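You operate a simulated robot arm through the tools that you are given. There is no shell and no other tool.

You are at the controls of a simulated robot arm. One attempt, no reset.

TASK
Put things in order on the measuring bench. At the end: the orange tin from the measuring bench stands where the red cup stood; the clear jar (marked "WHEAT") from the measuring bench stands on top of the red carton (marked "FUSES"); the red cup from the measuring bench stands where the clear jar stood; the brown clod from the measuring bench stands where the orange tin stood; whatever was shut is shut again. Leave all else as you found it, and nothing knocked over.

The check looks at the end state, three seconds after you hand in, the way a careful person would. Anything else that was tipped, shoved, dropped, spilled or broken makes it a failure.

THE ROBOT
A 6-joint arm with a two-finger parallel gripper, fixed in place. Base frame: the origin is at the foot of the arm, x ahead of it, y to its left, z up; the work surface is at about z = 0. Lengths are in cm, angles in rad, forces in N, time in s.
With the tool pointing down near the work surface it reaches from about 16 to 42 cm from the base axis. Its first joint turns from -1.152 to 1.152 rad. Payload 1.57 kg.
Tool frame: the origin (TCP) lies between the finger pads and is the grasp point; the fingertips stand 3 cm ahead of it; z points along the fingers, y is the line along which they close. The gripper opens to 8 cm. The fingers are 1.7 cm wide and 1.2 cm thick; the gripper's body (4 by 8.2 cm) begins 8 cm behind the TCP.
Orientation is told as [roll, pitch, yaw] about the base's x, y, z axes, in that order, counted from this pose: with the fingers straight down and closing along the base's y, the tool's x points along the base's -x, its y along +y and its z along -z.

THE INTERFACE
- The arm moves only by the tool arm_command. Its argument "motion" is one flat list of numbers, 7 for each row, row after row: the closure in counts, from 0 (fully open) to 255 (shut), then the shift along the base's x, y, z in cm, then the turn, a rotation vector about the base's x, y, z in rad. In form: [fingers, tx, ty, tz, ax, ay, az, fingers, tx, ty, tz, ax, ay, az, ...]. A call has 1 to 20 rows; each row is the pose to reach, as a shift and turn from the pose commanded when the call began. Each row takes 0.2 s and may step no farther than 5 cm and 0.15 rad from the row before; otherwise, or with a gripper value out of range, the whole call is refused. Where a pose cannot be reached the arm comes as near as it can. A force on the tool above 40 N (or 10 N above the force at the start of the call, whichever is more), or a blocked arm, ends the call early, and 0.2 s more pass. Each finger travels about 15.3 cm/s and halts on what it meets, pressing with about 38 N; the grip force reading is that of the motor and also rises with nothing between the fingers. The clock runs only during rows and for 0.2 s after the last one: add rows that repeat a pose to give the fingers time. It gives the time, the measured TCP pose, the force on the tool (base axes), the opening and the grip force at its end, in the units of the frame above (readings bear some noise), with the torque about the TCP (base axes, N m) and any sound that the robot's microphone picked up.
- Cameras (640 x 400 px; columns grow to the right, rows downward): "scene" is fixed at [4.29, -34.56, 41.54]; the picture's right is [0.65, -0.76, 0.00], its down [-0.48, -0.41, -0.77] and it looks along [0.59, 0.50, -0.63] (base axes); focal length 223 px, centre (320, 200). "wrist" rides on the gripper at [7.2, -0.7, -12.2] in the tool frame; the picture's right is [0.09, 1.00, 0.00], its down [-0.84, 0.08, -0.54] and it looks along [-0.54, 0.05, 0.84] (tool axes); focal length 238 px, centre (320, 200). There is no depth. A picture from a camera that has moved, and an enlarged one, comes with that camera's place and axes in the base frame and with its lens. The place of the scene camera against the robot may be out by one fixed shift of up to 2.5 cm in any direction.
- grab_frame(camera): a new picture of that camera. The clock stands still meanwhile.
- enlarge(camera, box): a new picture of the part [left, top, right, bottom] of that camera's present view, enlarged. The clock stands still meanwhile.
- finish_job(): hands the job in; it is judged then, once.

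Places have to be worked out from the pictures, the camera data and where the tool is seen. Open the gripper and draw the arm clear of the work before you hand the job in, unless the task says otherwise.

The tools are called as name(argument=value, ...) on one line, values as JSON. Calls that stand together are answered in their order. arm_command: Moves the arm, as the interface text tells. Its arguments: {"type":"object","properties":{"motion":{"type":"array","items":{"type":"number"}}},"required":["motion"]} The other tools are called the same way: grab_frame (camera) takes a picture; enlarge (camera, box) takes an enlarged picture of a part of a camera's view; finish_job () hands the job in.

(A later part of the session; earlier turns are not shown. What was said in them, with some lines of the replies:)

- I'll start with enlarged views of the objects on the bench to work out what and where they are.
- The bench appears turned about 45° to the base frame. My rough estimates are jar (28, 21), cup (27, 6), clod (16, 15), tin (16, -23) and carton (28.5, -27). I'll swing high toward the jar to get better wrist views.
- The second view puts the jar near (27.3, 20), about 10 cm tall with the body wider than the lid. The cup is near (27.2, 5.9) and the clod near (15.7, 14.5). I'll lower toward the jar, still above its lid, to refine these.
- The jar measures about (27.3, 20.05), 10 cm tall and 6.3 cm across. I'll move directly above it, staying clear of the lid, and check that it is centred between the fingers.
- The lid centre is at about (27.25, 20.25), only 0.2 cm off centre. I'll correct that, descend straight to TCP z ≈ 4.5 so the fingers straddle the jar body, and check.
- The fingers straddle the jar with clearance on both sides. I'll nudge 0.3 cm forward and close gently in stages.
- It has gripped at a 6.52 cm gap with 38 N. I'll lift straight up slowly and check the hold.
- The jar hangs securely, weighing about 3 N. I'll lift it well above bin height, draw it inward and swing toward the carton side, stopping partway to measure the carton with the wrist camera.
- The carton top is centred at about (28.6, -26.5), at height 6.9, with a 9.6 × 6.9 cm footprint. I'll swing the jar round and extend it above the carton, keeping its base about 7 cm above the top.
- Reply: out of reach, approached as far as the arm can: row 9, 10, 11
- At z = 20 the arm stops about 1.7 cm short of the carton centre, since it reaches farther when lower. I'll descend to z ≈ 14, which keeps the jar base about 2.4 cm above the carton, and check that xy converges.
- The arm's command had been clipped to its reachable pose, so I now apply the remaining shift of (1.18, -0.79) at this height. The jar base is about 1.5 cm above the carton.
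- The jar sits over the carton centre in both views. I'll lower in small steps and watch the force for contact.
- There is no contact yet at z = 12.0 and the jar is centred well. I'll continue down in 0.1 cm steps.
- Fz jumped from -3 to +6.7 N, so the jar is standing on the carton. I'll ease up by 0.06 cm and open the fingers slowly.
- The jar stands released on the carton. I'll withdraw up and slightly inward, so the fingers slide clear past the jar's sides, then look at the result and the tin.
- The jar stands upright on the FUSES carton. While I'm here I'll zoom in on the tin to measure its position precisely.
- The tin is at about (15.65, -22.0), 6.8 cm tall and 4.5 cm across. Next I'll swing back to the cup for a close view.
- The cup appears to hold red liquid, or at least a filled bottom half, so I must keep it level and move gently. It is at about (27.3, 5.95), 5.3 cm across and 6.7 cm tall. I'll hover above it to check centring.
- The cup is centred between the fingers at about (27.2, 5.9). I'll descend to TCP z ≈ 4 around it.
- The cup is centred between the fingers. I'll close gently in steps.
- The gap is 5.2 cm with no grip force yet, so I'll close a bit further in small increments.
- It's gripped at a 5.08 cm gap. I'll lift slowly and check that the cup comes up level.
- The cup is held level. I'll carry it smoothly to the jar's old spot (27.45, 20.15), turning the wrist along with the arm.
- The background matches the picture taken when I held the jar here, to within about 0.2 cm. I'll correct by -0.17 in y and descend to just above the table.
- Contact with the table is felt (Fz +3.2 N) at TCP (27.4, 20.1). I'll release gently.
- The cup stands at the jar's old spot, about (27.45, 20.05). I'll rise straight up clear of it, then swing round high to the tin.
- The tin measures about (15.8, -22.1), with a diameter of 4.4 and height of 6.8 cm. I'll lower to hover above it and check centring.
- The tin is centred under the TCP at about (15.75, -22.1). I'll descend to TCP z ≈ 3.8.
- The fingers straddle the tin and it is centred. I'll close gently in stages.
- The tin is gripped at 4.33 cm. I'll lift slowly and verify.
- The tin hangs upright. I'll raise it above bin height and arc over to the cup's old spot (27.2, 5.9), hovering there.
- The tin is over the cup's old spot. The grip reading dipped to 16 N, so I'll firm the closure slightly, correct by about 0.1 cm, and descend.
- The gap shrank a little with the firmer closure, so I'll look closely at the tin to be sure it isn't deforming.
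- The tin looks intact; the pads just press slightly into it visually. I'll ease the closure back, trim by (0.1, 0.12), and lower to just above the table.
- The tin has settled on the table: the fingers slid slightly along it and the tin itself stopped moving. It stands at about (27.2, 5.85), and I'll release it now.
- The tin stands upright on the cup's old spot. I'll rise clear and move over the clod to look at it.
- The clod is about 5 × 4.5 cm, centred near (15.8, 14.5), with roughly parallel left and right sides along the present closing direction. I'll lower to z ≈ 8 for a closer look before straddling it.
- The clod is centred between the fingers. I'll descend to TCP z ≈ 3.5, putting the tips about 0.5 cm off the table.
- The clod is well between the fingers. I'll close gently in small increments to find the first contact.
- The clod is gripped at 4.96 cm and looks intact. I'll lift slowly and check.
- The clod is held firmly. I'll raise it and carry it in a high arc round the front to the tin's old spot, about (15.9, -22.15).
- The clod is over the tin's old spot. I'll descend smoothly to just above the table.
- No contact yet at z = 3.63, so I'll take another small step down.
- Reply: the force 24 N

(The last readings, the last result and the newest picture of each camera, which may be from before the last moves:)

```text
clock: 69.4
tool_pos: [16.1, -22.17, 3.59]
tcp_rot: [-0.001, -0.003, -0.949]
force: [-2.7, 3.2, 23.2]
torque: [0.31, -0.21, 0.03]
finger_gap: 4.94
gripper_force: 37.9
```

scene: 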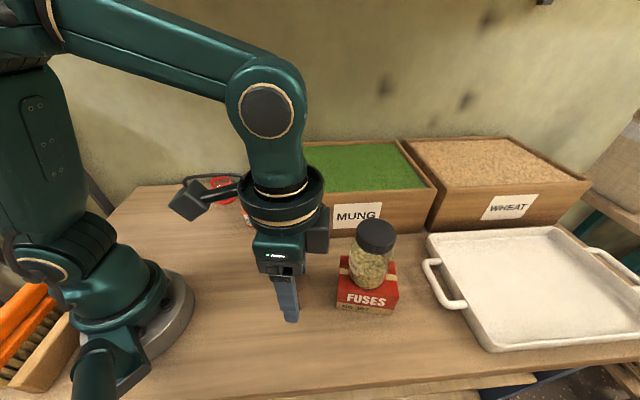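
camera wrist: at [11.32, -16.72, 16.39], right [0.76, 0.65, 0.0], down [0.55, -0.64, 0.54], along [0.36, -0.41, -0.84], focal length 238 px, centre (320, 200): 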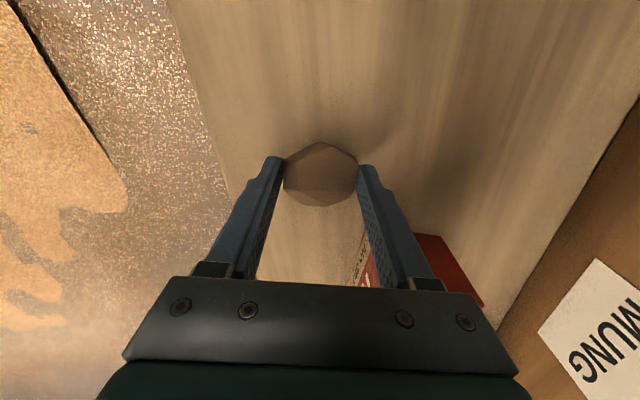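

Contact is firm (Fz 23 N), so the clod is on the table. I'll ease up 0.08 cm to relieve the press, then release slowly.

arm_command(motion=[104, 0, 0, 0.08, 0, 0, 0, 104, 0, 0, 0.08, 0, 0, 0])

```text
clock: 70.0
tool_pos: [16.07, -22.27, 3.59]
tcp_rot: [0.0, -0.001, -0.952]
force: [1.7, -0.2, 5.9]
torque: [0.04, -0.16, 0.01]
finger_gap: 4.93
gripper_force: 38.2
```

arm_command(motion=[101, 0, 0, 0.02, 0, 0, 0, 97, 0, 0, 0.02, 0, 0, 0, 92, 0, 0, 0.02, 0, 0, 0, 80, 0, 0, 0.02, 0, 0, 0, 60, 0, 0, 0.02, 0, 0, 0, 30, 0, 0, 0.02, 0, 0, 0, 0, 0, 0, 0.02, 0, 0, 0, 0, 0, 0, 0.02, 0, 0, 0])

grab_frame(camera="wrist")

enlarge(camera="scene", box=[240, 240, 360, 360])

```text
clock: 71.8
tool_pos: [16.05, -22.11, 3.65]
tcp_rot: [0.001, -0.002, -0.951]
force: [-0.3, -0.3, 0.5]
torque: [-0.02, 0.06, 0.0]
finger_gap: 8.02
gripper_force: 0.2
```

```text
taken
camera wrist: at [11.32, -16.73, 15.93], right [0.76, 0.65, 0.0], down [0.55, -0.64, 0.54], along [0.36, -0.41, -0.84], focal length 238 px, centre (320, 200)
```

wrist: 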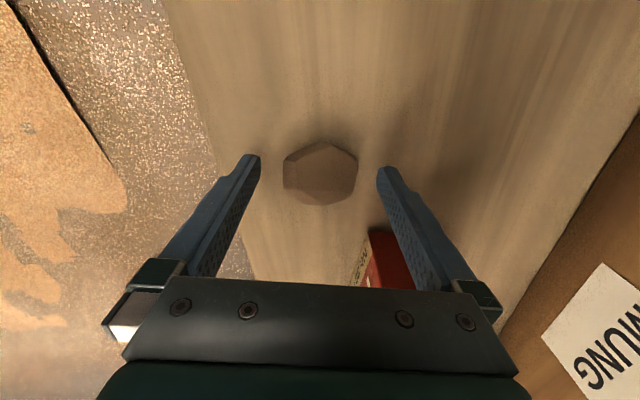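

```text
3.33 times, centred on (300, 300) of scene
camera zoom: at [4.29, -34.56, 41.54], right [0.65, -0.76, 0.0], down [-0.48, -0.41, -0.77], along [0.59, 0.5, -0.63], focal length 743 px, centre (387, -133)
```

zoom: 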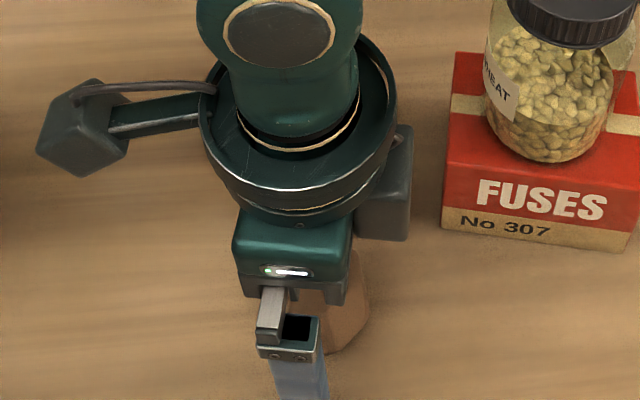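

The clod rests at about (16, -22.1), within 0.2 cm of the tin's old place. I'll rise straight up and return to the starting pose, then inspect everything.

arm_command(motion=[0, 0, 0, 2, 0, 0, 0, 0, 0, 0, 5, 0, 0, 0, 0, 0, 0, 9, 0, 0, 0, 0, 0, 0, 13, 0, 0, 0, 0, 0, 0, 16.5, 0, 0, 0, 0, 0, 0, 19, 0, 0, 0, 0, 2.4, 2.7, 19.4, 0, 0, 0.1057, 0, 4.42, 5.59, 19.9, 0, 0, 0.2113, 0, 6, 8.66, 20.3, 0, 0, 0.317, 0, 7.13, 11.86, 20.7, 0, 0, 0.4227, 0, 7.81, 15.12, 21.1, 0, 0, 0.5283, 0, 8.04, 18.38, 21.6, 0, 0, 0.634, 0, 7.84, 21.58, 22, 0, 0, 0.7397, 0, 7.22, 24.66, 22.4, 0, 0, 0.8453, 0, 6.23, 27.57, 22.8, 0, 0, 0.951, 0, 6.23, 27.57, 22.8, 0, 0, 0.951])

grab_frame(camera="scene")

grab_frame(camera="wrist")

enlarge(camera="scene", box=[260, 200, 420, 360])

enlarge(camera="scene", box=[160, 150, 320, 250])

```text
clock: 75.2
tool_pos: [22.23, 5.21, 26.52]
tcp_rot: [0.0, -0.002, 0.002]
force: [-0.2, 0.0, 0.9]
torque: [-0.03, 0.02, -0.02]
finger_gap: 7.99
gripper_force: 0.0
```

```text
taken
```

scene: 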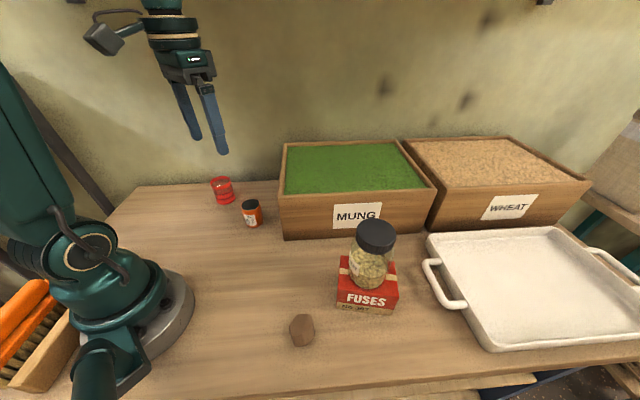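

```text
taken
camera wrist: at [15.02, 4.65, 38.77], right [-0.09, 1.0, 0.0], down [0.84, 0.08, 0.54], along [0.54, 0.05, -0.84], focal length 238 px, centre (320, 200)
```

wrist: 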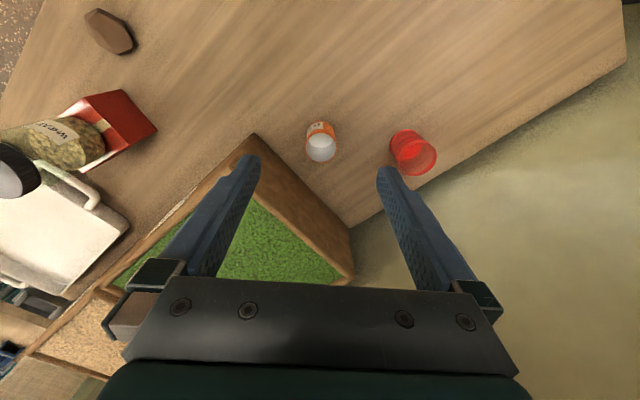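

```text
2.50 times, centred on (340, 280) of scene
camera zoom: at [4.29, -34.56, 41.54], right [0.65, -0.76, 0.0], down [-0.48, -0.41, -0.77], along [0.59, 0.5, -0.63], focal length 557 px, centre (270, 0)
```

zoom: 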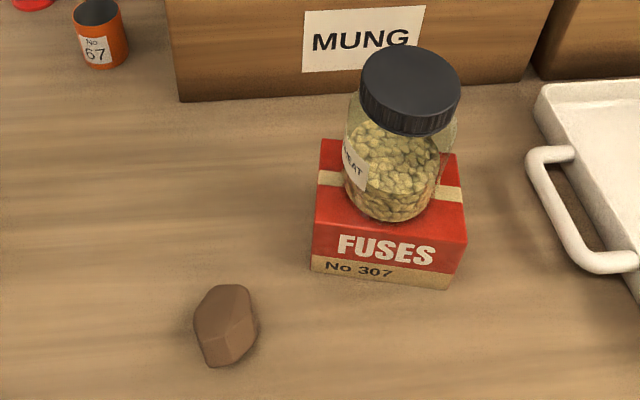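

```text
4.00 times, centred on (240, 200) of scene
camera zoom: at [4.29, -34.56, 41.54], right [0.65, -0.76, 0.0], down [-0.48, -0.41, -0.77], along [0.59, 0.5, -0.63], focal length 892 px, centre (640, 200)
```

zoom: 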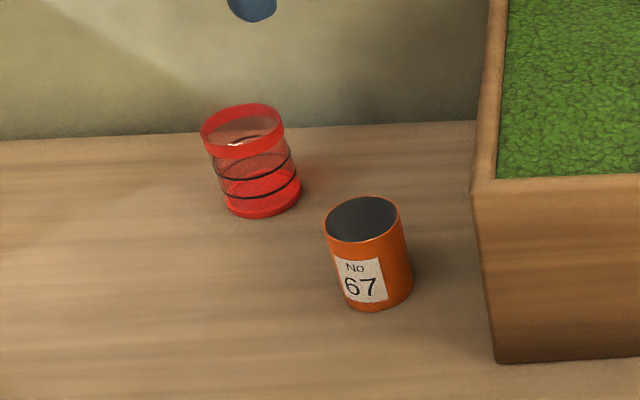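

All four moves check out. The clear jar, lid on, stands on the unmoved FUSES carton; the cup is on the jar's spot, the tin on the cup's spot and the clod on the tin's spot. Everything is upright and nothing else is disturbed, the gripper is open and the arm is clear, so I'm handing in.

finish_job()

```text
The job is handed in.
```

I made all four moves and handed the job in; I haven't seen the result of the check.

| Item | Now stands | Fit |
|---|---|---|
| Clear jar ("WHEAT") | on top of the red "FUSES" carton | near the middle of the top, lid still on; the carton looks unmoved |
| Red cup | where the jar stood | within about 0.4 cm, level throughout the move |
| Orange tin | where the red cup stood | within about 0.1 cm |
| Brown clod | where the orange tin stood | within about 0.2 cm |

- **Clod:** it was pressed onto the bench at about 23 N when set down. It looks intact and is resting still.
- **Tin:** the gripper's hold on it loosened while carrying, so I tightened it. In close-up the tin showed no dents.

In the final pictures everything is upright and nothing else on the bench looks disturbed. The gripper is open and the arm is back at its starting pose.
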